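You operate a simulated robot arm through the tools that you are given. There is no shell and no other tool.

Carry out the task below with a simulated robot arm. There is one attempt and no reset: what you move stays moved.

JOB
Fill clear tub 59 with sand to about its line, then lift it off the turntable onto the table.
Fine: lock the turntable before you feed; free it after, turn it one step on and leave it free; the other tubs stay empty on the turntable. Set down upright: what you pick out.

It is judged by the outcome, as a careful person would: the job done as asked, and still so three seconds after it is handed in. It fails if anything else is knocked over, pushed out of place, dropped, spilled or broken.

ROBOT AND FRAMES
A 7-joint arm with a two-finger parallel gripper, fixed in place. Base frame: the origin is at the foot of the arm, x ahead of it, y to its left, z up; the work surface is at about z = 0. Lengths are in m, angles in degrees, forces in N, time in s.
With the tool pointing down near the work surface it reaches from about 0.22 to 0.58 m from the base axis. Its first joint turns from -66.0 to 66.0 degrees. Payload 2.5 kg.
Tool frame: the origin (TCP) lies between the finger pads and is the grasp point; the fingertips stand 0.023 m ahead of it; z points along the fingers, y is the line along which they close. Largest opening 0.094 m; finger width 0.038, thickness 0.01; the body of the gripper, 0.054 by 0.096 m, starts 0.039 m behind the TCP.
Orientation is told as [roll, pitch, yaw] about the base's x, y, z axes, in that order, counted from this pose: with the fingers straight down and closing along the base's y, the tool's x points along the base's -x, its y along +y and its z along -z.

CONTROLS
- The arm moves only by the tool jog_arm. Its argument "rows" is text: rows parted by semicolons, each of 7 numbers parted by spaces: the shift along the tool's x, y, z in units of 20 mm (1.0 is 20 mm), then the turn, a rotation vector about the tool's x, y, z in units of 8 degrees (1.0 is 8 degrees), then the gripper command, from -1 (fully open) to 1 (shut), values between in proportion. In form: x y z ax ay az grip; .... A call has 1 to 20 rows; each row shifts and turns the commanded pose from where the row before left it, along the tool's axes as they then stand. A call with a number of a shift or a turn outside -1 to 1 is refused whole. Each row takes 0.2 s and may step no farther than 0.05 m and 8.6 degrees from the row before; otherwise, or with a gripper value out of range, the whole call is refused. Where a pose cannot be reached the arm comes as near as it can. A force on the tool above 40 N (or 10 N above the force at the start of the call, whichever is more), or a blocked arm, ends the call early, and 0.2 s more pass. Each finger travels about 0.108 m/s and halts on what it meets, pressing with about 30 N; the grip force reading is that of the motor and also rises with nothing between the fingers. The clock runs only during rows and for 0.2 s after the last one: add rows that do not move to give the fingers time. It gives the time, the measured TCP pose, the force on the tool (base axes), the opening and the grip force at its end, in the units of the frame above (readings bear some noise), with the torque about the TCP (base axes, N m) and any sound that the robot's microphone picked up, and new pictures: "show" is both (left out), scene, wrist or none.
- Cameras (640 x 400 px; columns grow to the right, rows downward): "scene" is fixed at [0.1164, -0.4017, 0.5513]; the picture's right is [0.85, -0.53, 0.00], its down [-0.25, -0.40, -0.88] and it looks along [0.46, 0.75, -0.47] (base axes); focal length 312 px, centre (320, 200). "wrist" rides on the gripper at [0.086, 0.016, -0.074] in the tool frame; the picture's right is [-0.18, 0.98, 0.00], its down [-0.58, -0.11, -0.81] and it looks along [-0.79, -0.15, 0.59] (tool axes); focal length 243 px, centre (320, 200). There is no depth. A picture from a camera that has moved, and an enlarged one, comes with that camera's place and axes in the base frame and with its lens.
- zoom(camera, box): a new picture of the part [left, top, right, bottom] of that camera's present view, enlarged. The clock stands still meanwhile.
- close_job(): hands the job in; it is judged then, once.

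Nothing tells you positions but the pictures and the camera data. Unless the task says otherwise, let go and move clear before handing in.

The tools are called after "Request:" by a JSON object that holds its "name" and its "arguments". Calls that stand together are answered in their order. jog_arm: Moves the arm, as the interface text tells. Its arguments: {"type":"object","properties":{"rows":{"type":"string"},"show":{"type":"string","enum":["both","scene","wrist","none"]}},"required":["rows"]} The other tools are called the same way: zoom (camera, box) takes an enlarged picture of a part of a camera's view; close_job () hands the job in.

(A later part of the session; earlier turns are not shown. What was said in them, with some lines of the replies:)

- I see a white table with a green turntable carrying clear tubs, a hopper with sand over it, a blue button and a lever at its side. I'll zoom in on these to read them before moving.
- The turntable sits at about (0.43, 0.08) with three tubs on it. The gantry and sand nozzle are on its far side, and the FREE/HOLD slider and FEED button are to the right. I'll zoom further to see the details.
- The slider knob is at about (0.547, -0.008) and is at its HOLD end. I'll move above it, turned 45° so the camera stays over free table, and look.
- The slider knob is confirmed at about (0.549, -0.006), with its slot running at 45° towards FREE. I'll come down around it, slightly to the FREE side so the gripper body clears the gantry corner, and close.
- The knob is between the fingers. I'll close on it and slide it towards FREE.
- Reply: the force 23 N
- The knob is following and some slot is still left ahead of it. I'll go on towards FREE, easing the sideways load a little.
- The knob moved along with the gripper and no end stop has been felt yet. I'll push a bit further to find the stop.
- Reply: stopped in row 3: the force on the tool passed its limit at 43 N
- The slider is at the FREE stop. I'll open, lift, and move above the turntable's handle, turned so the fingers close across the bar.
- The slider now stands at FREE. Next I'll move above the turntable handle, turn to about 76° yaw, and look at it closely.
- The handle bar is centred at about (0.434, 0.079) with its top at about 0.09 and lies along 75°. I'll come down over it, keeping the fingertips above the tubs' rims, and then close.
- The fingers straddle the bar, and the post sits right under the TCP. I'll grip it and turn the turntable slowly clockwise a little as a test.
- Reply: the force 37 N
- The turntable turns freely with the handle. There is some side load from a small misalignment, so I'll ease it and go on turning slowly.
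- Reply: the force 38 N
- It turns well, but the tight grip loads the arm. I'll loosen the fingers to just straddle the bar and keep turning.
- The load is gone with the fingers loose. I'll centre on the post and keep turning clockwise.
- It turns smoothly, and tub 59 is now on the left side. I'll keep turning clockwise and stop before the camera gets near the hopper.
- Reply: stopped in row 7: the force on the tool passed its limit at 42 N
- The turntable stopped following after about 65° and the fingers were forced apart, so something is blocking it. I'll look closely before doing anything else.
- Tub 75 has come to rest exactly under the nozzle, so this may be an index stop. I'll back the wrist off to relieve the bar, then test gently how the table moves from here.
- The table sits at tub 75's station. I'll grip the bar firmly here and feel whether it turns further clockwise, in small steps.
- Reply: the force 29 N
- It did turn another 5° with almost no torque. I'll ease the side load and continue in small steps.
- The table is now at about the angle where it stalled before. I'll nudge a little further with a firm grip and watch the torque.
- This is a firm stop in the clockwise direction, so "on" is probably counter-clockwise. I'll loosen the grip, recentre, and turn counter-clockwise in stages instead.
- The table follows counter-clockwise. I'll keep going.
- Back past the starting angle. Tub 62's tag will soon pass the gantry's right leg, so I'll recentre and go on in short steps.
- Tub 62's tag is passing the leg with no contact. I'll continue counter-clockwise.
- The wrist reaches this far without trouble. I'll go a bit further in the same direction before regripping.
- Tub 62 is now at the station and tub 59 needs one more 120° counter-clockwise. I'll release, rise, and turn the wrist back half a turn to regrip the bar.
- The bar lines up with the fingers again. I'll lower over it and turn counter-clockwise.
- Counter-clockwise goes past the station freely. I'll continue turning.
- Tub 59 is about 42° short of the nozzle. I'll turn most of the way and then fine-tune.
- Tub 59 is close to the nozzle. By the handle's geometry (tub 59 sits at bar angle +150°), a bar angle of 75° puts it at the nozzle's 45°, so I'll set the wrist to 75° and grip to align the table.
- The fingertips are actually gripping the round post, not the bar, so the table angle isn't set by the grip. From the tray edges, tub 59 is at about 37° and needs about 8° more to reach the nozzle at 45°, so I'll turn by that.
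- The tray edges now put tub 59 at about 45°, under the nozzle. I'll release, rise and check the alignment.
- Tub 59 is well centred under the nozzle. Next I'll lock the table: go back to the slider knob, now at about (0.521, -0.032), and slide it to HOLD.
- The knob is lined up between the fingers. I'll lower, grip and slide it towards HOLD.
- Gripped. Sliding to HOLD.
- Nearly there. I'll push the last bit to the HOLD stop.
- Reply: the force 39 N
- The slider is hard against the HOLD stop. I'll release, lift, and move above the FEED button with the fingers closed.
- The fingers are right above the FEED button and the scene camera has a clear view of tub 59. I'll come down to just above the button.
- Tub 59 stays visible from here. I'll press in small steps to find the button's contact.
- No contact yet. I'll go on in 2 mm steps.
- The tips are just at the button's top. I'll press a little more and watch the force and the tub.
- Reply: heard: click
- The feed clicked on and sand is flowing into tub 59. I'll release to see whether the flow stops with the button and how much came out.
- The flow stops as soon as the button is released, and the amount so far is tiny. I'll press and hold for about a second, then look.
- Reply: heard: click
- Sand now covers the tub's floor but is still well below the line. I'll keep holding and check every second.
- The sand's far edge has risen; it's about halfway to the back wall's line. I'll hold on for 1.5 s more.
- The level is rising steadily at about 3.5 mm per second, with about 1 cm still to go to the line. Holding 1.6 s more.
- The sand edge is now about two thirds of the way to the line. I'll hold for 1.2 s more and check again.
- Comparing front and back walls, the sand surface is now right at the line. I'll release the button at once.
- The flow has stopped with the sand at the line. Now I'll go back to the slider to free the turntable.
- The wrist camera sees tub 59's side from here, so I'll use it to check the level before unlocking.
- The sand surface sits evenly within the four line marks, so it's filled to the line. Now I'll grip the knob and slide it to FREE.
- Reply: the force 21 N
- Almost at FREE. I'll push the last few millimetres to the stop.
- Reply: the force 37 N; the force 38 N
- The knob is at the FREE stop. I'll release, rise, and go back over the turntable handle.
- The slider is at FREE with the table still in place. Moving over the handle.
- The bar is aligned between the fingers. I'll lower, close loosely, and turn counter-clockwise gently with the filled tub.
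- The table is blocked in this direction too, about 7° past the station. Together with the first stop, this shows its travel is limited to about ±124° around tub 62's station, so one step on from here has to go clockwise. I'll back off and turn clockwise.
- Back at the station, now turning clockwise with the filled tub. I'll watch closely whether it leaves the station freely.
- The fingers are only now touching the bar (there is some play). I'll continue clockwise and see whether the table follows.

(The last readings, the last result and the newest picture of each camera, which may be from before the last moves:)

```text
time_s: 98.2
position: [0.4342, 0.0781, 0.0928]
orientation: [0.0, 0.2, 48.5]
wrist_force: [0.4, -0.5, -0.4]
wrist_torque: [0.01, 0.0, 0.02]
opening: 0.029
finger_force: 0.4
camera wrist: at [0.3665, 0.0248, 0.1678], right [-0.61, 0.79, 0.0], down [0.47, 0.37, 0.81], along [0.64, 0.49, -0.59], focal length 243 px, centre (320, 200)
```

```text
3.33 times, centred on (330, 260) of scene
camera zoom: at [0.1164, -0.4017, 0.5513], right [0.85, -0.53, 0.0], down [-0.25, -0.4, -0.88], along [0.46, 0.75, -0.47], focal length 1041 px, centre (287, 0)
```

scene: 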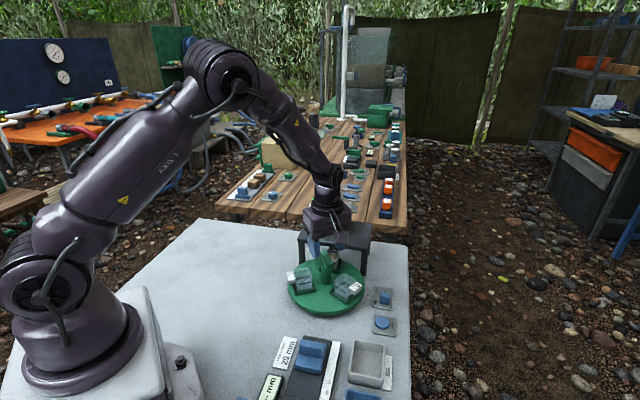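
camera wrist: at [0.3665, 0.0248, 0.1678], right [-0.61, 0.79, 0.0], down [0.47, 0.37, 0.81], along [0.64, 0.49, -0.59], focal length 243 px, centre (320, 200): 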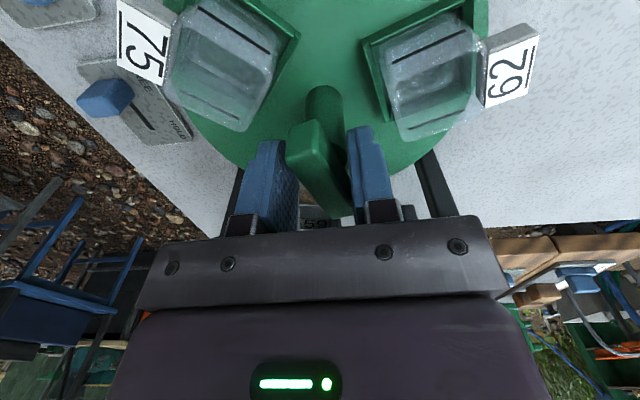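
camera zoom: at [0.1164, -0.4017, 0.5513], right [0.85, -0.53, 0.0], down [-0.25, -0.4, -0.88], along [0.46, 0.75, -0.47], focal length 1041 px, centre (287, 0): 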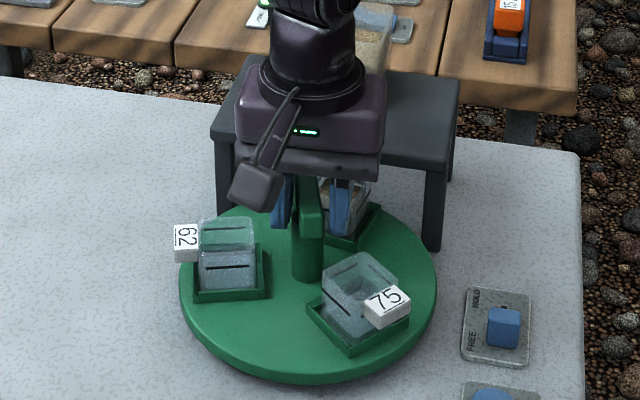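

The table follows clockwise freely. I'll carry on gently.

Request:
{"name": "jog_arm", "arguments": {"rows": "0 0 0 0 0 0.4 0.38;0 0 0 0 0 0.5 0.38;0 0 0 0 0 0.5 0.38;0 0 0 0 0 0.5 0.38;0 0 0 0 0 0.5 0.38;0 0 0 0 0 0.5 0.38;0 0 0 0 0 0.5 0.38;0 0 0 0 0 0.5 0.38;0 0 0 0 0 0.5 0.38;0 0 0 0 0 0.5 0.38;0 0 0 0 0 0 0.38", "show": "wrist"}}

Request:
{"name": "zoom", "arguments": {"camera": "scene", "box": [270, 200, 390, 320]}}

```text
time_s: 100.5
position: [0.4357, 0.0783, 0.093]
orientation: [-0.1, 0.0, 9.3]
wrist_force: [-0.3, 0.7, 0.0]
wrist_torque: [-0.03, 0.01, 0.0]
opening: 0.0295
finger_force: 0.8
camera wrist: at [0.3475, 0.0808, 0.1679], right [0.02, 1.0, 0.0], down [0.59, -0.01, 0.81], along [0.81, -0.02, -0.59], focal length 243 px, centre (320, 200)
```

wrist: 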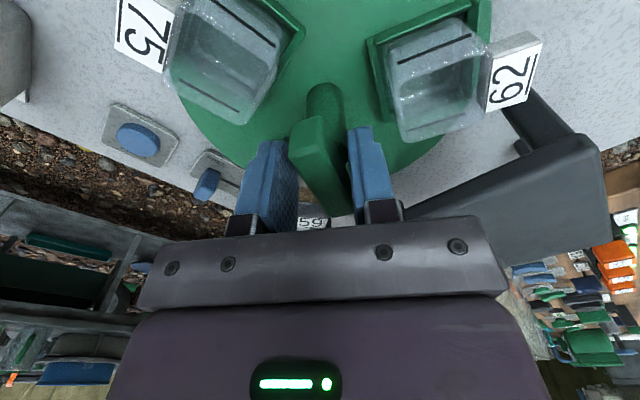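

```text
3.33 times, centred on (330, 260) of scene
camera zoom: at [0.1164, -0.4017, 0.5513], right [0.85, -0.53, 0.0], down [-0.25, -0.4, -0.88], along [0.46, 0.75, -0.47], focal length 1041 px, centre (287, 0)
```

zoom: 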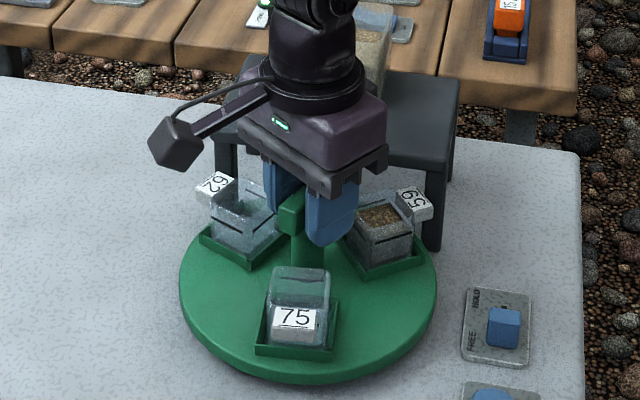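

Tub 59 is coming out from under the gantry, with about 70° to go. Continuing.

Request:
{"name": "jog_arm", "arguments": {"rows": "0 0 0 0 0 0.4 0.38;0 0 0 0 0 0.5 0.38;0 0 0 0 0 0.5 0.38;0 0 0 0 0 0.5 0.38;0 0 0 0 0 0.5 0.38;0 0 0 0 0 0.5 0.38;0 0 0 0 0 0.5 0.38;0 0 0 0 0 0.5 0.38;0 0 0 0 0 0.5 0.38;0 0 0 0 0 0.5 0.38;0 0 0 0 0 0.5 0.38;0 0 0 0 0 0.5 0.38;0 0 0 0 0 0.5 0.38;0 0 0 0 0 0.5 0.38;0 0 0 0 0 0 0.38", "show": "wrist"}}

Request:
{"name": "zoom", "arguments": {"camera": "scene", "box": [270, 200, 390, 320]}}

```text
time_s: 103.8
position: [0.4337, 0.079, 0.0929]
orientation: [-0.1, 0.0, -45.9]
wrist_force: [-0.9, -0.3, -0.2]
wrist_torque: [0.0, -0.01, 0.03]
opening: 0.0291
finger_force: 0.1
camera wrist: at [0.3869, 0.1526, 0.1675], right [0.83, 0.55, 0.0], down [0.33, -0.49, 0.81], along [0.44, -0.67, -0.59], focal length 243 px, centre (320, 200)
```

wrist: 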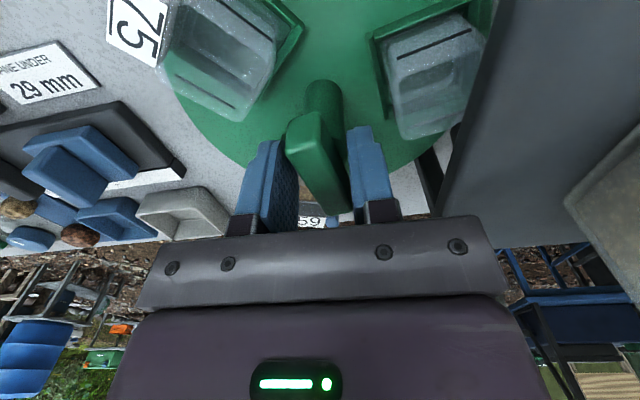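

```text
3.33 times, centred on (330, 260) of scene
camera zoom: at [0.1164, -0.4017, 0.5513], right [0.85, -0.53, 0.0], down [-0.25, -0.4, -0.88], along [0.46, 0.75, -0.47], focal length 1041 px, centre (287, 0)
```

zoom: 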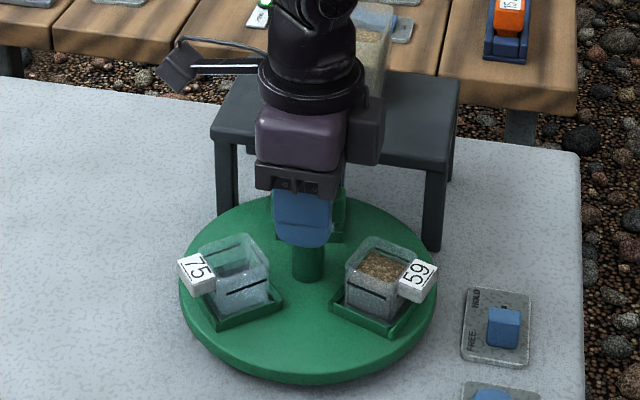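

Tub 59 is about 10° short of one full step. I'll turn the last bit.

Request:
{"name": "jog_arm", "arguments": {"rows": "0 0 0 0 0 0.4 0.38;0 0 0 0 0 0.4 0.38;0 0 0 0 0 0.4 0.38;0 0 0 0 0 0 0.38", "show": "none"}}

Request:
{"name": "zoom", "arguments": {"camera": "scene", "box": [270, 200, 390, 320]}}

```text
time_s: 104.8
position: [0.4345, 0.0777, 0.0928]
orientation: [-0.1, -0.1, -55.5]
wrist_force: [0.1, -0.6, -0.1]
wrist_torque: [0.01, -0.02, -0.02]
opening: 0.0291
finger_force: 0.1
```

```text
3.33 times, centred on (330, 260) of scene
camera zoom: at [0.1164, -0.4017, 0.5513], right [0.85, -0.53, 0.0], down [-0.25, -0.4, -0.88], along [0.46, 0.75, -0.47], focal length 1041 px, centre (287, 0)
```

zoom: 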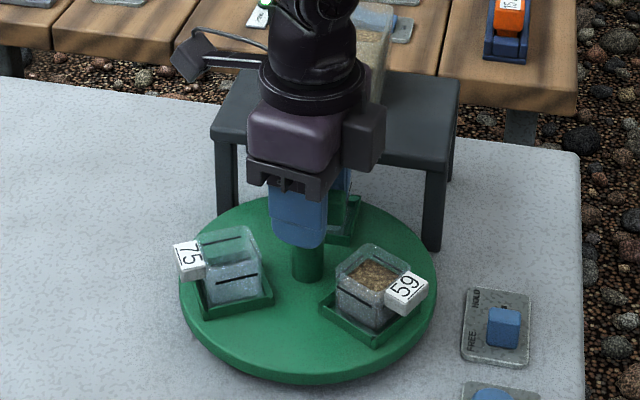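

Tub 62 is now at the station and tub 59 stands one step on at about 285°, clear of the gantry. I'll release the handle and rise, then look at the tub.

Request:
{"name": "jog_arm", "arguments": {"rows": "0 0 0 0 0 0 -0.1;0 0 0 0 0 0 -0.1;0 0 -0.5 0 0 0 -0.1;0 0 -1 0 0 0 -0.1;0 0 -1 0 0 0 -0.1;0 0 -1 0 0 0 -0.1;0 0 -1 0 0 0 -0.1;0 0 -1 0 0 0 -0.1", "show": "both"}}

Request:
{"name": "zoom", "arguments": {"camera": "scene", "box": [280, 220, 390, 320]}}

Request:
{"name": "zoom", "arguments": {"camera": "scene", "box": [325, 265, 365, 310]}}

```text
time_s: 106.5
position: [0.4357, 0.0796, 0.2034]
orientation: [-0.1, -0.1, -55.4]
wrist_force: [0.7, 0.2, -0.7]
wrist_torque: [-0.02, 0.01, 0.0]
opening: 0.0518
finger_force: 0.0
camera wrist: at [0.4005, 0.1595, 0.2782], right [0.91, 0.41, 0.0], down [0.24, -0.54, 0.81], along [0.33, -0.74, -0.59], focal length 243 px, centre (320, 200)
```

scene: 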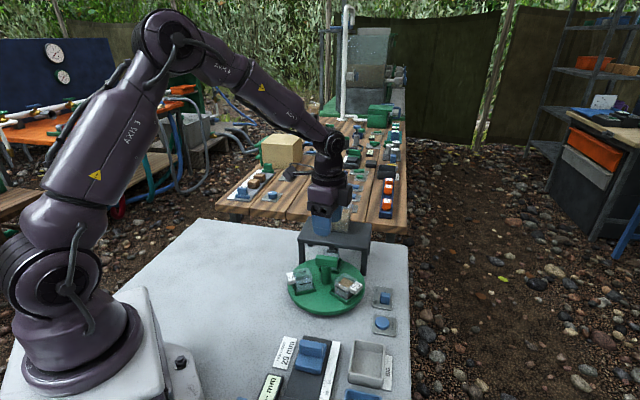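
wrist: 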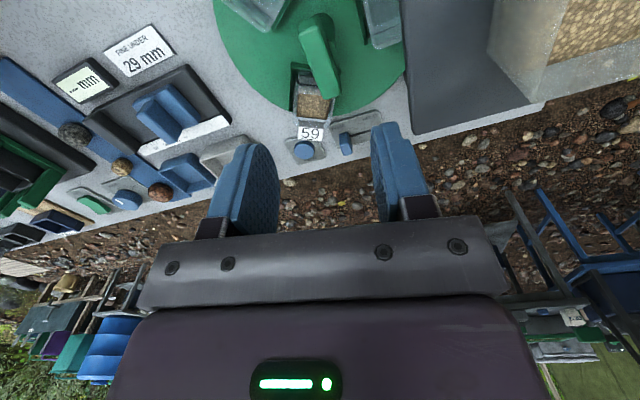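

```text
4.00 times, centred on (335, 270) of scene
camera zoom: at [0.1164, -0.4017, 0.5513], right [0.85, -0.53, 0.0], down [-0.25, -0.4, -0.88], along [0.46, 0.75, -0.47], focal length 1249 px, centre (260, -80)
```

zoom: 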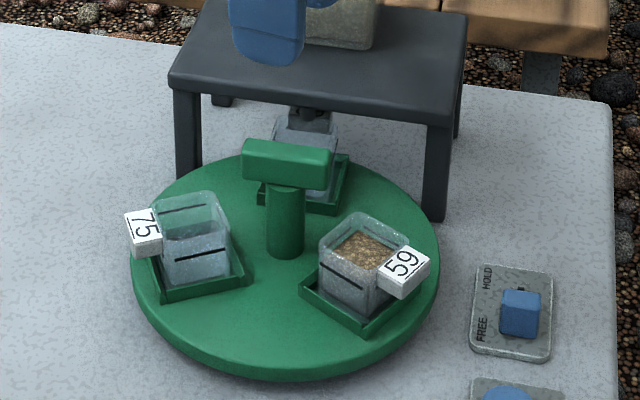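

```text
8.89 times, centred on (345, 288) of scene
camera zoom: at [0.1164, -0.4017, 0.5513], right [0.85, -0.53, 0.0], down [-0.25, -0.4, -0.88], along [0.46, 0.75, -0.47], focal length 2776 px, centre (98, -578)
```

zoom: 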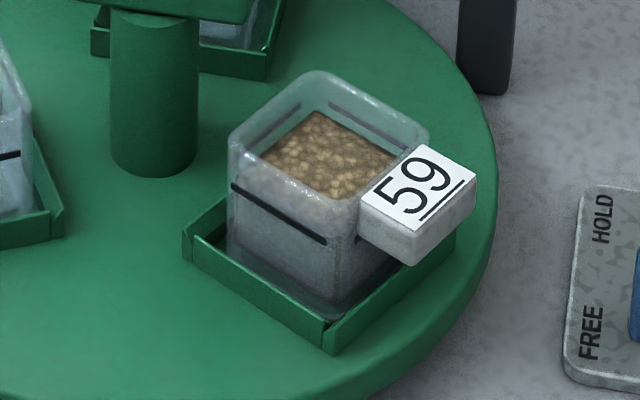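

I see tub 59 filled evenly to its line, centred at about (0.4505, 0.023), with walls about 35 mm wide and its tag facing outward. I'll turn the wrist to 105° so the fingers close on the two tag-free sides and move above it.

Request:
{"name": "jog_arm", "arguments": {"rows": "0 0 0 0 0 -1 -0.3;0 0 0 0 0 -1 -0.3;0 0 0 0 0 -1 -0.3;0 0 0 0 0 -1 -0.3;0 0 0 0 0 -1 -0.3;0 0 0 0 0 -1 -0.3;0 0 0 0 0 -1 -0.3;0 0 0 0 0 -1 -0.3;0 0 0 0 0 -1 -0.3;0 0 0 0 0 -1 -0.3;0 0 0 0 0 -1 -0.3;0 0 0 0 0 -1 -0.3;0 0 0 0 0 -1 -0.3;0 0 0 0 0 -1 -0.3;0 0 0 0 0 -1 -0.3;0 0 0 0 0 -1 -0.3;0 0 0 0 0 -1 -0.3;0 0 0 0 0 -1 -0.3;0 0 0 0 0 -1 -0.3;0 0 0 0 0 -1 -0.3", "show": "none"}}

```text
time_s: 110.8
position: [0.4347, 0.0779, 0.202]
orientation: [-0.2, 0.2, 104.9]
wrist_force: [-0.7, -0.1, -0.6]
wrist_torque: [0.01, 0.01, -0.02]
opening: 0.0611
finger_force: 0.0
```

Request:
{"name": "jog_arm", "arguments": {"rows": "0.95 -0.02 0 0 0 0 -0.3;0.95 -0.02 0 0 0 0 -0.3;0.95 -0.02 0 0 0 0 -0.3;0 0 1 0 0 0 -0.3;0 0 1 0 0 0 -0.3;0 0 1 0 0 0 -0.3;0 0 1 0 0 0 -0.3;0 0 0 0 0 0 -0.3", "show": "both"}}

Request:
{"name": "zoom", "arguments": {"camera": "wrist", "box": [200, 40, 460, 230]}}

Request:
{"name": "zoom", "arguments": {"camera": "scene", "box": [310, 230, 390, 310]}}

```text
time_s: 112.5
position: [0.4482, 0.0233, 0.1224]
orientation: [0.0, 0.1, 104.7]
wrist_force: [0.3, 0.0, 0.8]
wrist_torque: [-0.02, 0.03, 0.0]
opening: 0.0614
finger_force: 0.1
camera wrist: at [0.4568, -0.0631, 0.1977], right [-1.0, -0.07, 0.0], down [-0.04, 0.59, 0.8], along [-0.06, 0.8, -0.59], focal length 243 px, centre (320, 200)
```

scene: 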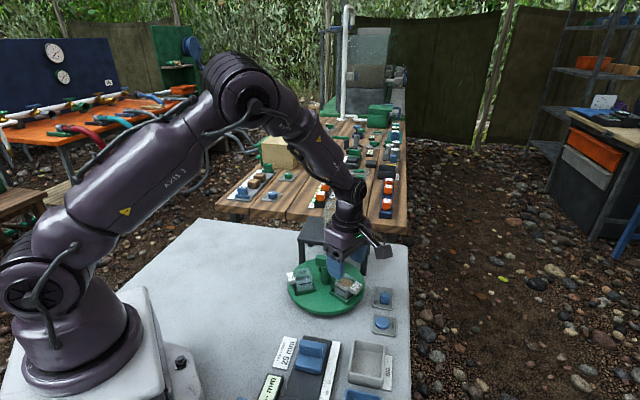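
wrist: 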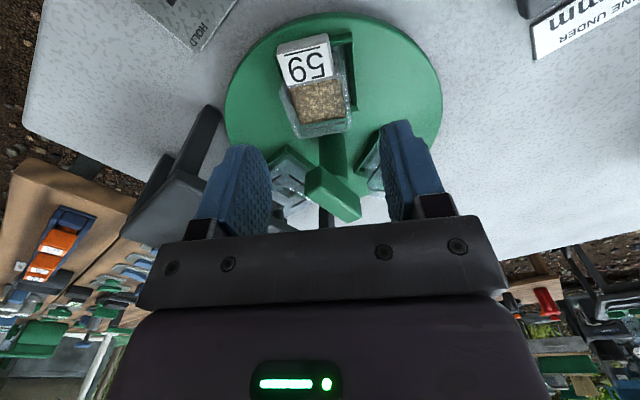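

```text
2.11 times, centred on (330, 135) of wrist
camera zoom: at [0.4568, -0.0631, 0.1977], right [-1.0, -0.07, 0.0], down [-0.04, 0.59, 0.8], along [-0.06, 0.8, -0.59], focal length 511 px, centre (299, 337)
```

zoom: 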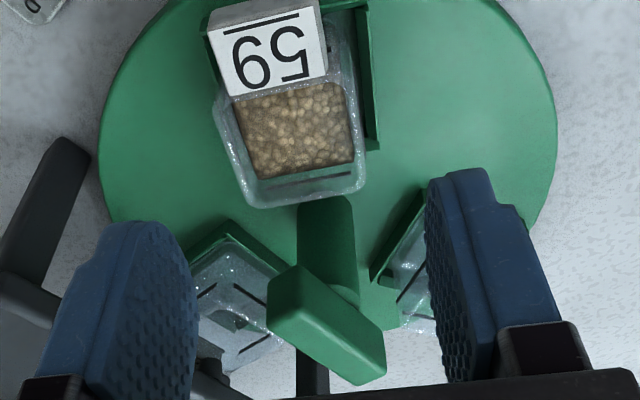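

```text
5.00 times, centred on (350, 270) of scene
camera zoom: at [0.1164, -0.4017, 0.5513], right [0.85, -0.53, 0.0], down [-0.25, -0.4, -0.88], along [0.46, 0.75, -0.47], focal length 1562 px, centre (170, -150)
```

zoom: 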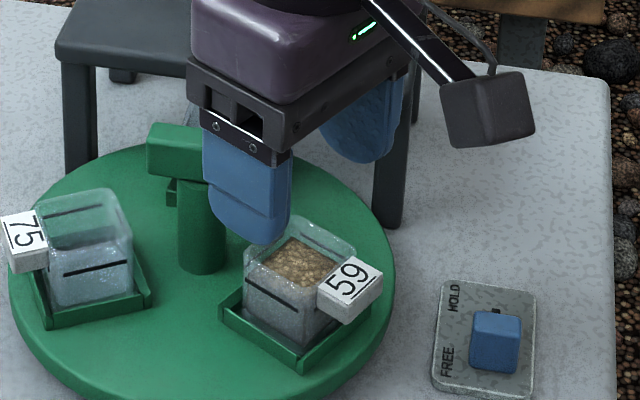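

The tub is centred under the gripper, with fingers set for its two free sides. I'll lower until the fingertips are just above the tray lip.

Request:
{"name": "jog_arm", "arguments": {"rows": "0 -0.1 1 0 0 0 -0.3;0 0 1 0 0 0 -0.3;0 0 0.8 0 0 0 -0.3;0 0 0.47 0 0 0 -0.3;0 0 0 0 0 0 -0.3", "show": "both"}}

Request:
{"name": "zoom", "arguments": {"camera": "wrist", "box": [200, 40, 460, 230]}}

Request:
{"name": "zoom", "arguments": {"camera": "scene", "box": [310, 230, 390, 310]}}

```text
time_s: 113.8
position: [0.4523, 0.0237, 0.0575]
orientation: [0.0, 0.1, 104.6]
wrist_force: [0.5, -1.0, 0.4]
wrist_torque: [0.0, -0.01, 0.02]
opening: 0.0609
finger_force: 0.0
camera wrist: at [0.459, -0.0629, 0.1316], right [-1.0, -0.07, 0.0], down [-0.04, 0.59, 0.8], along [-0.06, 0.8, -0.59], focal length 243 px, centre (320, 200)
```

scene: 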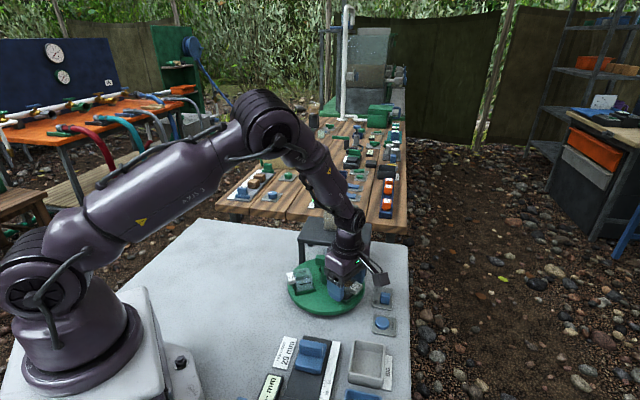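
wrist: 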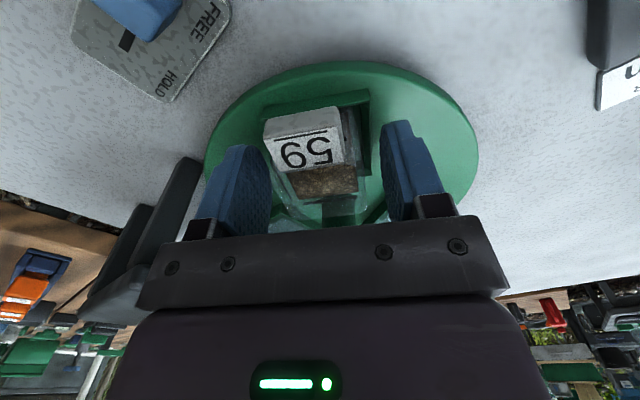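

```text
2.11 times, centred on (330, 135) of wrist
camera zoom: at [0.459, -0.0629, 0.1316], right [-1.0, -0.07, 0.0], down [-0.04, 0.59, 0.8], along [-0.06, 0.8, -0.59], focal length 511 px, centre (299, 337)
```

zoom: 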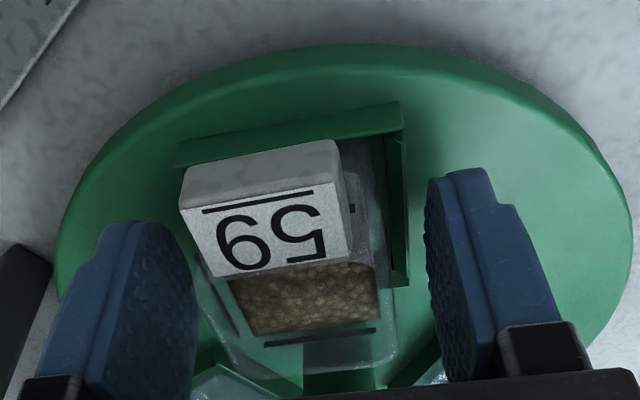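

```text
5.00 times, centred on (350, 270) of scene
camera zoom: at [0.1164, -0.4017, 0.5513], right [0.85, -0.53, 0.0], down [-0.25, -0.4, -0.88], along [0.46, 0.75, -0.47], focal length 1562 px, centre (170, -150)
```

zoom: 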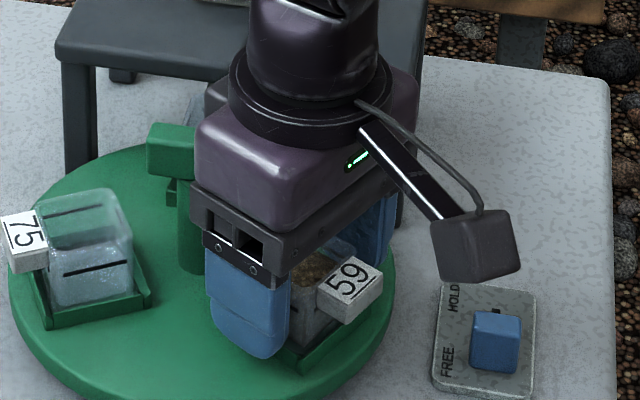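

The fingers straddle the tub with clearance on both sides. I'll close gently onto it.

Request:
{"name": "jog_arm", "arguments": {"rows": "0 0 0 0 0 0 0;0 0 0 0 0 0 0.12;0 0 0 0 0 0 0.22;0 0 0 0 0 0 0.28;0 0 0 0 0 0 0.28", "show": "wrist"}}

Request:
{"name": "zoom", "arguments": {"camera": "wrist", "box": [200, 40, 460, 230]}}

```text
time_s: 115.0
position: [0.4521, 0.0243, 0.0571]
orientation: [0.0, 0.1, 104.5]
wrist_force: [-1.3, 0.2, 0.9]
wrist_torque: [0.05, 0.02, 0.0]
opening: 0.0399
finger_force: 30.3
camera wrist: at [0.4589, -0.0628, 0.1317], right [-1.0, -0.07, 0.0], down [-0.04, 0.59, 0.8], along [-0.06, 0.8, -0.59], focal length 243 px, centre (320, 200)
```

wrist: 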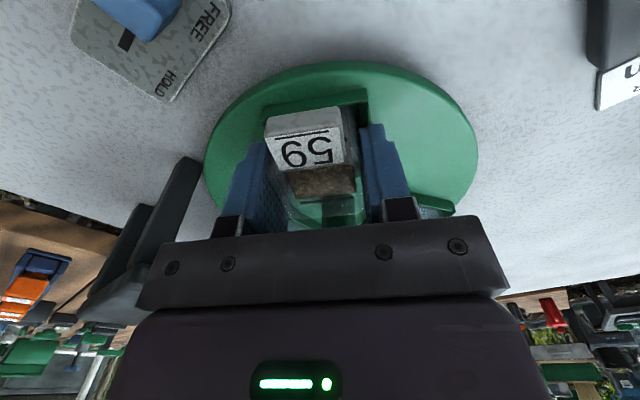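

```text
2.11 times, centred on (330, 135) of wrist
camera zoom: at [0.4589, -0.0628, 0.1317], right [-1.0, -0.07, 0.0], down [-0.04, 0.59, 0.8], along [-0.06, 0.8, -0.59], focal length 511 px, centre (299, 337)
```

zoom: 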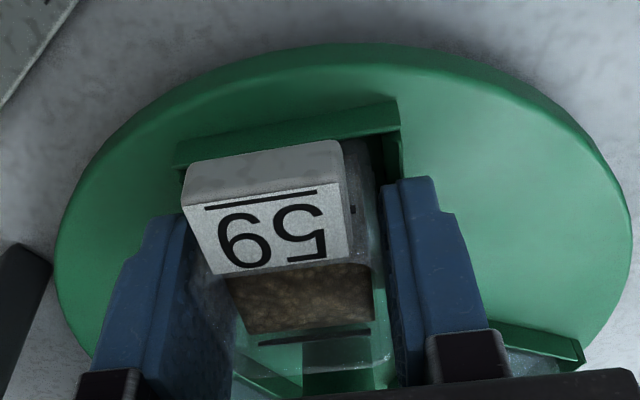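

The tub is held at 40 mm width. I'll lift it slowly a couple of centimetres and check.

Request:
{"name": "jog_arm", "arguments": {"rows": "0 0 -0.2 0 0 0 0.28;0 0 -0.3 0 0 0 0.28;0 0 -0.4 0 0 0 0.28;0 0 -0.4 0 0 0 0.28;0 0 0 0 0 0 0.28", "show": "both"}}

Request:
{"name": "zoom", "arguments": {"camera": "scene", "box": [310, 220, 390, 310]}}

```text
time_s: 116.2
position: [0.4521, 0.0243, 0.0844]
orientation: [0.0, 0.1, 104.6]
wrist_force: [0.1, -0.2, -1.0]
wrist_torque: [-0.02, 0.0, 0.0]
opening: 0.0396
finger_force: 29.8
camera wrist: at [0.4592, -0.0628, 0.1586], right [-1.0, -0.07, 0.0], down [-0.04, 0.59, 0.81], along [-0.06, 0.8, -0.59], focal length 243 px, centre (320, 200)
```

scene: 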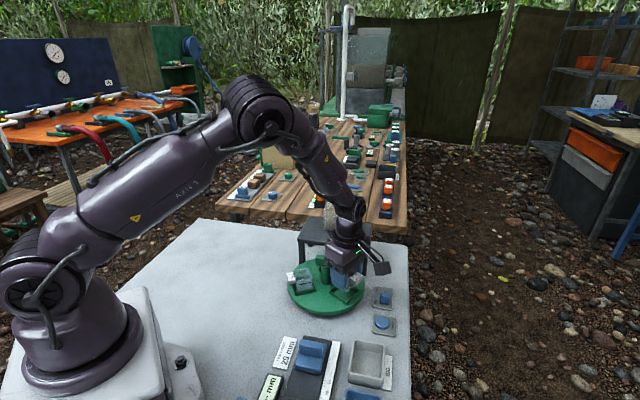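
wrist: 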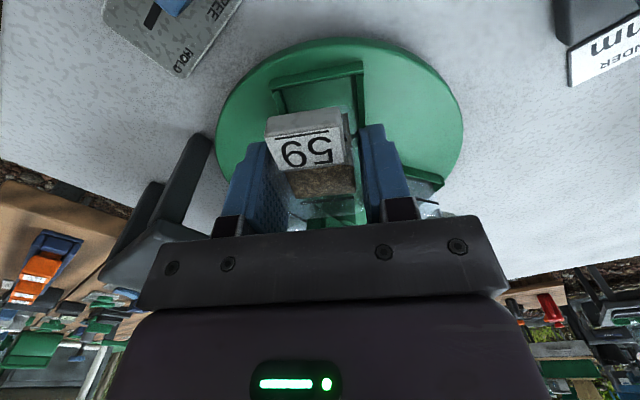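

```text
4.44 times, centred on (350, 265) of scene
camera zoom: at [0.1164, -0.4017, 0.5513], right [0.85, -0.53, 0.0], down [-0.25, -0.4, -0.88], along [0.46, 0.75, -0.47], focal length 1388 px, centre (187, -89)
```

zoom: 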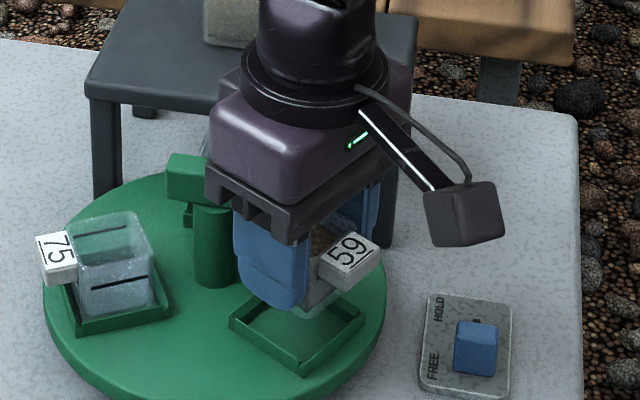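

The tub came out cleanly and its tray is empty. I'll raise it further and carry it around the near side of the turntable towards the free table area on the left.

Request:
{"name": "jog_arm", "arguments": {"rows": "0 0 -0.6 0 0 0 0.28;0 0 -0.7 0 0 0 0.28;0 0 -0.7 0 0 0 0.28;0 0 -0.7 0 0 0 0.28;0 0 -0.7 0 0 0 0.28;0 0 -0.4 0 0 0 0.28;-0.1 0.4 0 0 0 0 0.28;-0.177 0.769 0 0 0 0 0.28;-0.177 0.769 0 0 0 0 0.28;-0.177 0.769 0 0 0 0 0.28;-0.177 0.769 0 0 0 0 0.28;-0.177 0.769 0 0 0 0 0.28;-0.177 0.769 0 0 0 0 0.28;-0.177 0.769 0 0 0 0 0.28;-0.177 0.769 0 0 0 0 0.28;-0.1 0.4 0 0 0 0 0.28;0 0 0 0 0 0 0.28", "show": "both"}}

```text
time_s: 119.8
position: [0.3088, 0.0199, 0.1596]
orientation: [0.0, 0.1, 104.5]
wrist_force: [-0.2, 0.2, -0.6]
wrist_torque: [0.02, 0.02, -0.02]
opening: 0.04
finger_force: 29.6
camera wrist: at [0.3159, -0.0664, 0.235], right [-1.0, -0.07, 0.0], down [-0.04, 0.59, 0.81], along [-0.06, 0.8, -0.59], focal length 243 px, centre (320, 200)
```

scene: 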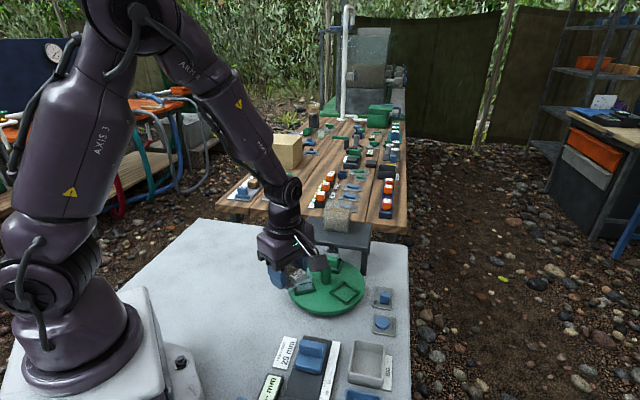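
wrist: 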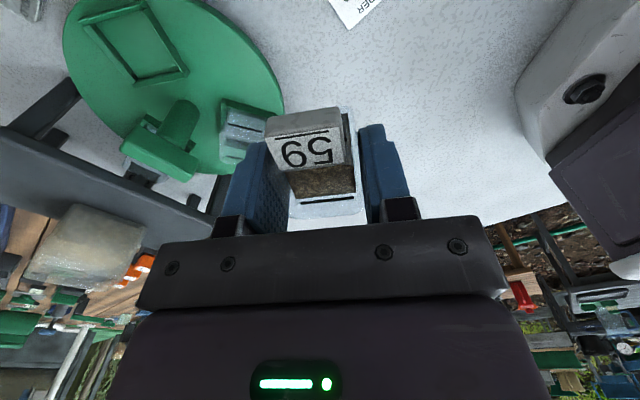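

The tub is carried level. Next I'll move it over the free spot at about (0.31, 0.15).

Request:
{"name": "jog_arm", "arguments": {"rows": "-0.4 -0.1 0 0 0 0 0.28;-0.7 -0.182 0 0 0 0 0.28;-0.7 -0.182 0 0 0 0 0.28;-0.7 -0.182 0 0 0 0 0.28;-0.7 -0.182 0 0 0 0 0.28;-0.7 -0.182 0 0 0 0 0.28;-0.7 -0.182 0 0 0 0 0.28;-0.7 -0.182 0 0 0 0 0.28;-0.7 -0.182 0 0 0 0 0.28;-0.3 -0.1 0 0 0 0 0.28;0 0 0 0 0 0 0.28", "show": "both"}}

```text
time_s: 122.2
position: [0.3095, 0.1496, 0.16]
orientation: [0.0, 0.2, 104.5]
wrist_force: [-0.4, 0.2, 0.1]
wrist_torque: [-0.01, -0.01, 0.03]
opening: 0.0398
finger_force: 30.1
camera wrist: at [0.3161, 0.0629, 0.235], right [-1.0, -0.07, 0.0], down [-0.04, 0.59, 0.8], along [-0.06, 0.8, -0.59], focal length 243 px, centre (320, 200)
```

scene: 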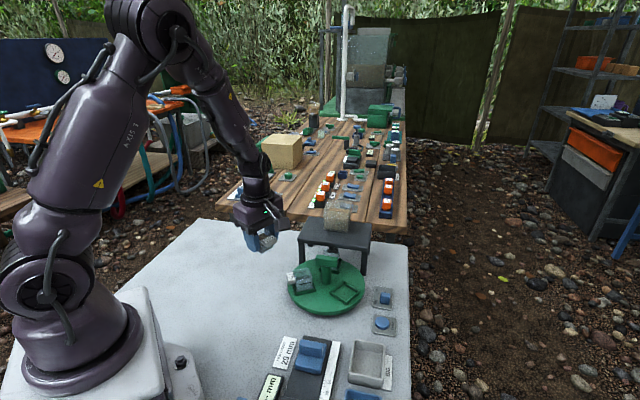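
wrist: 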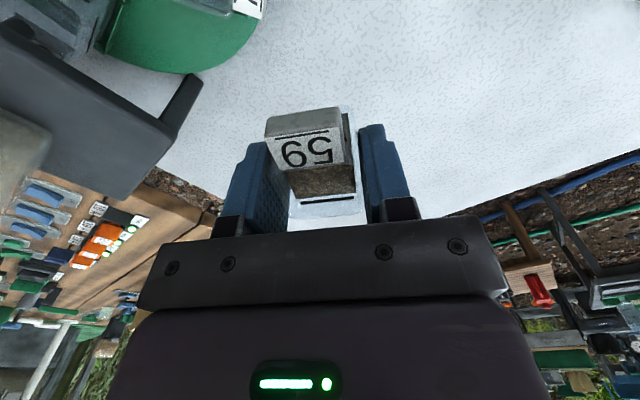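

The spot is clear. I'll lower the tub to just above the table.

Request:
{"name": "jog_arm", "arguments": {"rows": "0 0 0.8 0 0 0 0.28;0 0 0.8 0 0 0 0.28;0 0 0.8 0 0 0 0.28;0 0 0.8 0 0 0 0.28;0 0 0.8 0 0 0 0.28;0 0 0.7 0 0 0 0.28;0 0 0.5 0 0 0 0.28;0 0 0.4 0 0 0 0.28;0 0 0 0 0 0 0.28", "show": "both"}}

Request:
{"name": "zoom", "arguments": {"camera": "scene", "box": [225, 235, 305, 315]}}

```text
time_s: 124.2
position: [0.3089, 0.1504, 0.048]
orientation: [0.0, 0.1, 104.6]
wrist_force: [0.3, 0.4, -0.1]
wrist_torque: [0.01, -0.05, -0.02]
opening: 0.0398
finger_force: 29.8
camera wrist: at [0.3163, 0.0634, 0.1226], right [-1.0, -0.07, 0.0], down [-0.04, 0.59, 0.8], along [-0.06, 0.8, -0.59], focal length 243 px, centre (320, 200)
```

scene: 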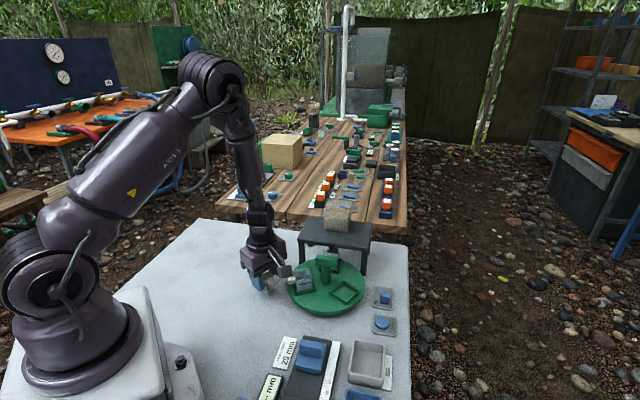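
wrist: 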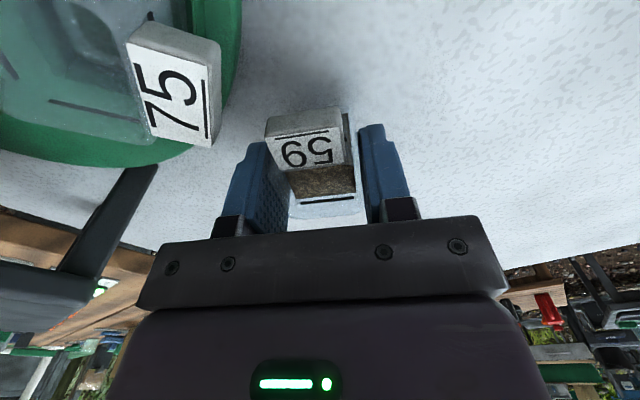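

```text
5.00 times, centred on (265, 275) of scene
camera zoom: at [0.1164, -0.4017, 0.5513], right [0.85, -0.53, 0.0], down [-0.25, -0.4, -0.88], along [0.46, 0.75, -0.47], focal length 1562 px, centre (595, -175)
```

zoom: 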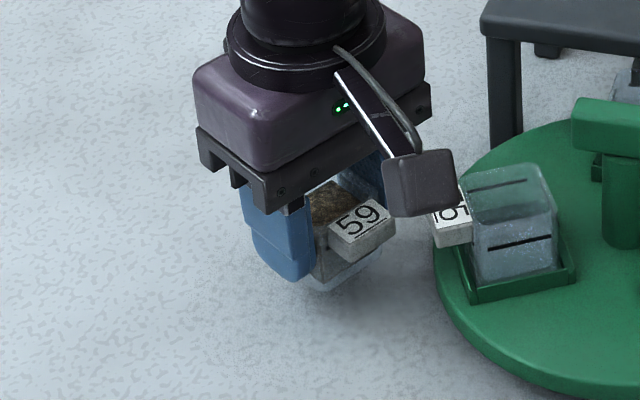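

A small gap remains. I'll lower in small steps and watch for contact.

Request:
{"name": "jog_arm", "arguments": {"rows": "0 0 0.15 0 0 0 0.28;0 0 0.15 0 0 0 0.28;0 0 0.1 0 0 0 0.28;0 0 0 0 0 0 0.28", "show": "none"}}

Request:
{"name": "zoom", "arguments": {"camera": "scene", "box": [245, 260, 295, 300]}}

```text
time_s: 125.2
position: [0.31, 0.1497, 0.0402]
orientation: [0.0, 0.1, 104.7]
wrist_force: [-0.2, 0.5, -1.4]
wrist_torque: [0.01, 0.02, 0.01]
opening: 0.0397
finger_force: 29.9
```

```text
10.00 times, centred on (270, 280) of scene
camera zoom: at [0.1164, -0.4017, 0.5513], right [0.85, -0.53, 0.0], down [-0.25, -0.4, -0.88], along [0.46, 0.75, -0.47], focal length 3123 px, centre (820, -600)
```

zoom: 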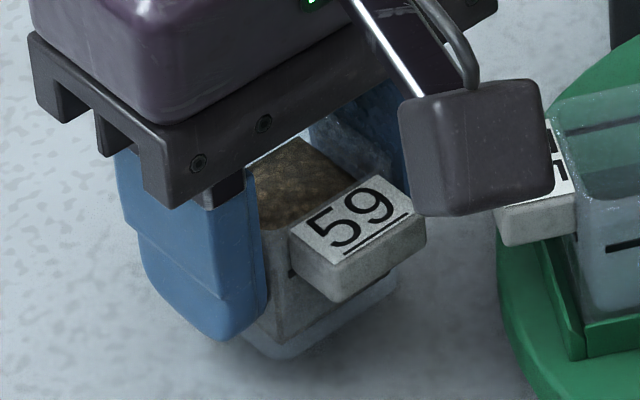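

Request:
{"name": "jog_arm", "arguments": {"rows": "0 0 0.08 0 0 0 0.28;0 0 0.08 0 0 0 0.28;0 0 0 0 0 0 0.28", "show": "none"}}

Request:
{"name": "zoom", "arguments": {"camera": "scene", "box": [245, 260, 295, 300]}}

```text
time_s: 126.0
position: [0.3091, 0.1498, 0.037]
orientation: [0.0, 0.1, 104.6]
wrist_force: [0.9, -0.4, 0.1]
wrist_torque: [0.01, 0.01, -0.02]
opening: 0.0398
finger_force: 30.3
```

```text
10.00 times, centred on (270, 280) of scene
camera zoom: at [0.1164, -0.4017, 0.5513], right [0.85, -0.53, 0.0], down [-0.25, -0.4, -0.88], along [0.46, 0.75, -0.47], focal length 3123 px, centre (820, -600)
```

zoom: 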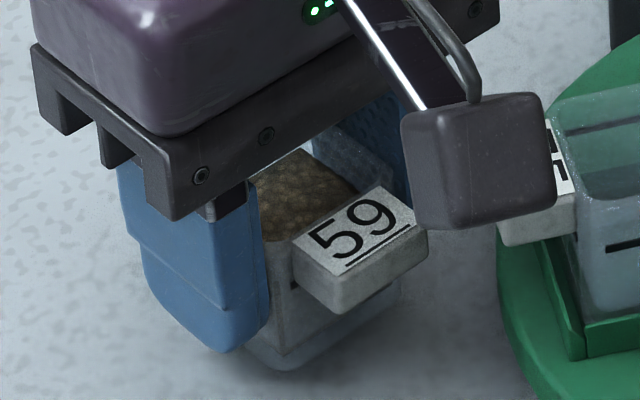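

Request:
{"name": "jog_arm", "arguments": {"rows": "0 0 0.06 0 0 0 0.28;0 0 0.06 0 0 0 0.28;0 0 0 0 0 0 0.28", "show": "none"}}

Request:
{"name": "zoom", "arguments": {"camera": "scene", "box": [245, 260, 295, 300]}}

```text
time_s: 126.8
position: [0.309, 0.1512, 0.0342]
orientation: [0.1, 0.1, 104.6]
wrist_force: [0.9, -1.0, -1.2]
wrist_torque: [-0.06, -0.02, -0.01]
opening: 0.0397
finger_force: 30.2
```

```text
10.00 times, centred on (270, 280) of scene
camera zoom: at [0.1164, -0.4017, 0.5513], right [0.85, -0.53, 0.0], down [-0.25, -0.4, -0.88], along [0.46, 0.75, -0.47], focal length 3123 px, centre (820, -600)
```

zoom: 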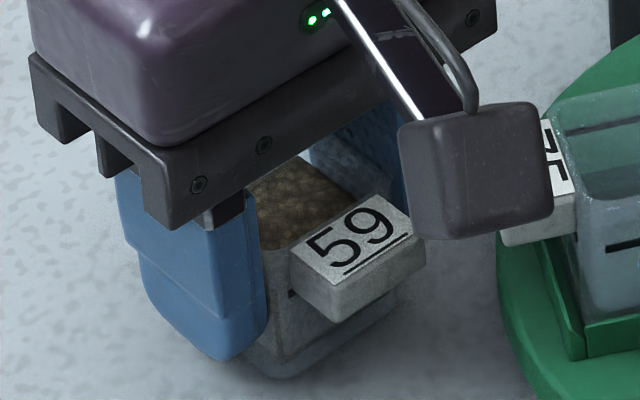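

Request:
{"name": "jog_arm", "arguments": {"rows": "0 0 0.06 0 0 0 0.28;0 0 0.05 0 0 0 0.28;0 0 0 0 0 0 0.28", "show": "none"}}

Request:
{"name": "zoom", "arguments": {"camera": "scene", "box": [245, 260, 295, 300]}}

```text
time_s: 127.5
position: [0.3096, 0.1517, 0.033]
orientation: [-0.2, 0.1, 104.6]
wrist_force: [-4.0, -2.1, 24.9]
wrist_torque: [-0.07, 0.15, 0.06]
opening: 0.0398
finger_force: 30.0
```

```text
10.00 times, centred on (270, 280) of scene
camera zoom: at [0.1163, -0.4018, 0.5513], right [0.85, -0.53, 0.0], down [-0.25, -0.4, -0.88], along [0.46, 0.75, -0.47], focal length 3123 px, centre (820, -600)
```

zoom: 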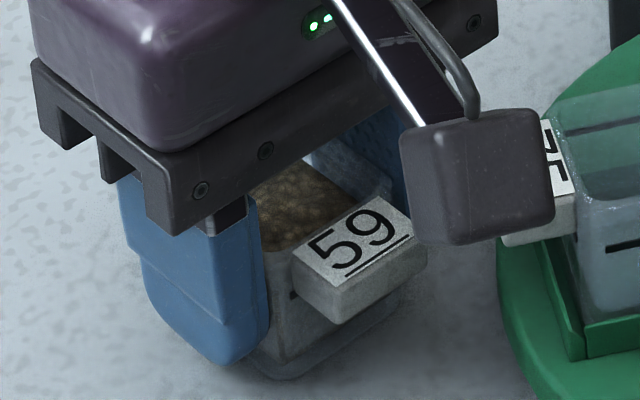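

The tub has touched down. I'll ease the load slightly and open the fingers gradually.

Request:
{"name": "jog_arm", "arguments": {"rows": "0 0 -0.03 0 0 0 0.28;0 0 0 0 0 0 0.16;0 0 0 0 0 0 0.1;0 0 0 0 0 0 0;0 0 0 0 0 0 -0.2;0 0 0 0 0 0 -0.4;0 0 0 0 0 0 -0.4", "show": "both"}}

Request:
{"name": "zoom", "arguments": {"camera": "scene", "box": [245, 260, 295, 300]}}

```text
time_s: 129.2
position: [0.3087, 0.1497, 0.0333]
orientation: [0.0, 0.1, 104.5]
wrist_force: [-0.6, 0.5, -0.4]
wrist_torque: [0.02, 0.0, 0.01]
opening: 0.0657
finger_force: 0.1
camera wrist: at [0.3161, 0.0629, 0.1071], right [-1.0, -0.07, 0.0], down [-0.04, 0.59, 0.8], along [-0.06, 0.8, -0.59], focal length 243 px, centre (320, 200)
```

scene: 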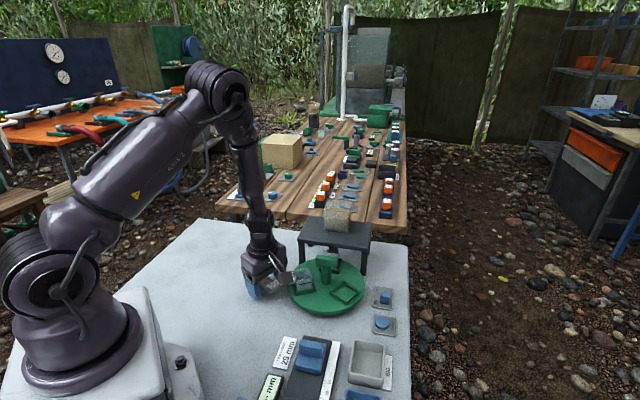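
wrist: 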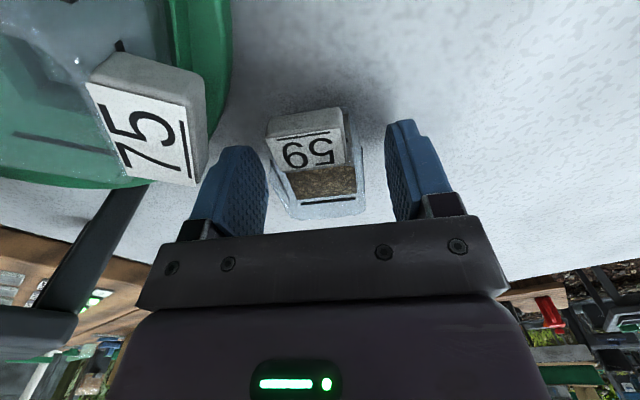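

```text
10.00 times, centred on (270, 280) of scene
camera zoom: at [0.1164, -0.4017, 0.5513], right [0.85, -0.53, 0.0], down [-0.25, -0.4, -0.88], along [0.46, 0.75, -0.47], focal length 3123 px, centre (820, -600)
```

zoom: 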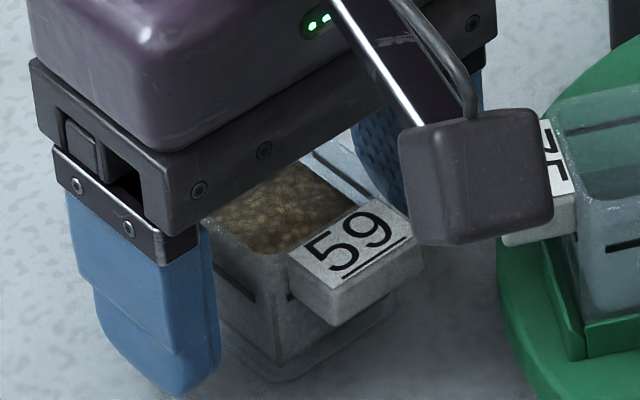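

The tub stands upright and is released. I'll rise straight up and clear.

Request:
{"name": "jog_arm", "arguments": {"rows": "0 0 -0.3 0 0 0 -0.4;0 0 -0.5 0 0 0 -0.4;0 0 -0.8 0 0 0 -0.4;0 0 -1 0 0 0 -0.4;0 0 -1 0 0 0 -0.4;0 0 -1 0 0 0 -0.4;0 0 -1 0 0 0 -0.4;0 0 -1 0 0 0 -0.4;0 0 -1 0 0 0 -0.4;0 0 -1 0 0 0 -0.4;0 0 -1 0 0 0 -0.4;0 0 0 0 0 0 -0.4", "show": "both"}}

Request:
{"name": "zoom", "arguments": {"camera": "scene", "box": [240, 215, 400, 335]}}

Request:
{"name": "zoom", "arguments": {"camera": "scene", "box": [245, 255, 295, 300]}}

```text
time_s: 131.8
position: [0.3099, 0.1512, 0.2253]
orientation: [0.1, 0.2, 104.6]
wrist_force: [1.0, 0.1, 1.0]
wrist_torque: [0.01, -0.01, 0.0]
opening: 0.0658
finger_force: 0.1
camera wrist: at [0.316, 0.064, 0.3004], right [-1.0, -0.07, 0.0], down [-0.04, 0.59, 0.8], along [-0.06, 0.8, -0.59], focal length 243 px, centre (320, 200)
```

scene: 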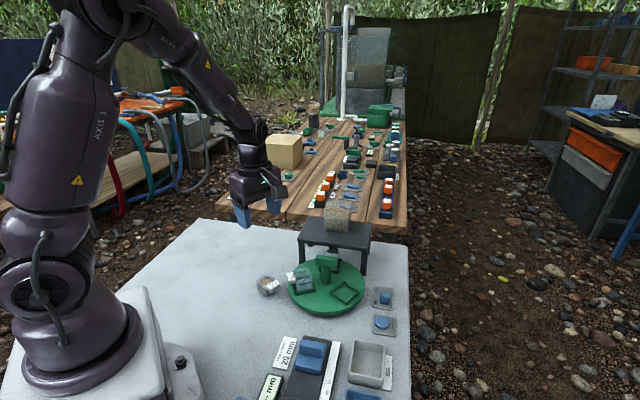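
wrist: 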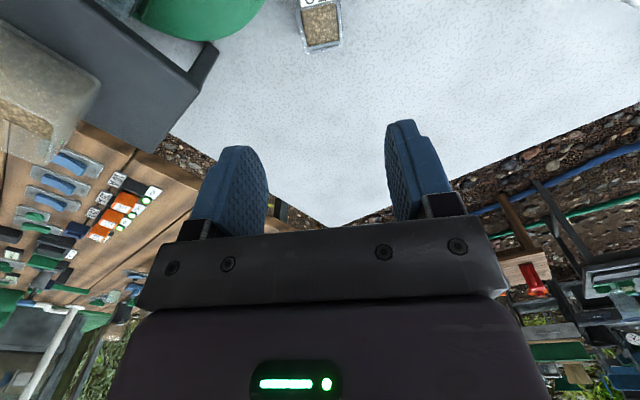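

```text
3.33 times, centred on (320, 275) of scene
camera zoom: at [0.1164, -0.4017, 0.5513], right [0.85, -0.53, 0.0], down [-0.25, -0.4, -0.88], along [0.46, 0.75, -0.47], focal length 1041 px, centre (320, -50)
```

zoom: 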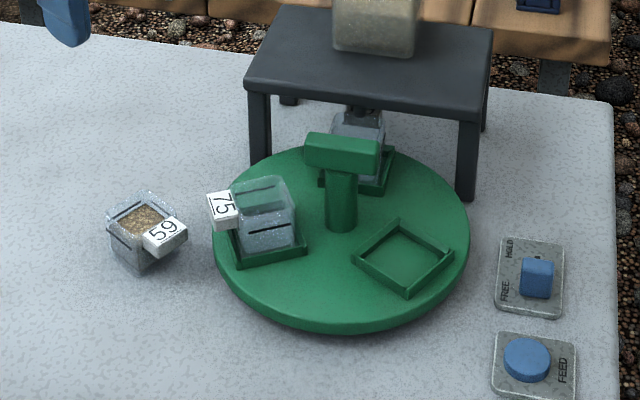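

```text
8.89 times, centred on (270, 278) of scene
camera zoom: at [0.1164, -0.4017, 0.5513], right [0.85, -0.53, 0.0], down [-0.25, -0.4, -0.88], along [0.46, 0.75, -0.47], focal length 2776 px, centre (764, -489)
```

zoom: 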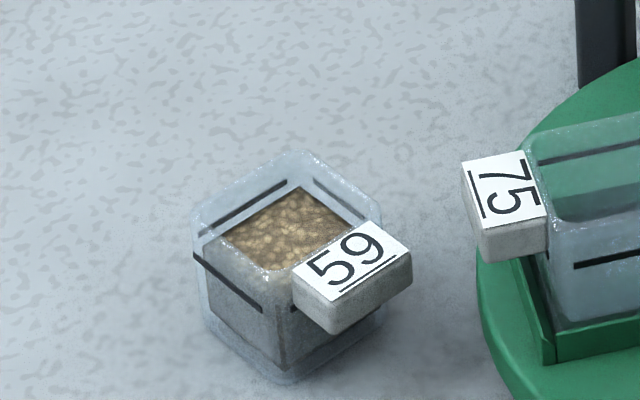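

Tub 59 stands upright on the table, filled to its line. Tubs 62 and 75 are empty and seated, the turntable is one step on with its slider at FREE, and the gripper is clear. I'm handing the job in.

Request:
{"name": "close_job", "arguments": {}}

```text
The job is handed in.
```

Tub 59 is filled with sand to about its line and stands upright on the table, to the left of the turntable. I've handed the job in. No verdict came back, so this is what the last pictures showed.

- **Lock and feed:** I slid the lock to HOLD before feeding and back to FREE afterwards. No sand was visible outside the tub.
- **Turn:** The turntable is one step (120°) on from where it was filled, with tub 62 now under the nozzle, and it is left free.
- **Direction:** The last step went clockwise, because the turntable hit a firm stop about 7° past the filling position the other way. While bringing tub 59 to the nozzle I also ran into a stop clockwise, so it seems to turn only about 250° in all.
- **Other tubs:** 62 and 75 are empty and still in their trays.

I took one step to mean one tub position, since the job didn't give an angle.
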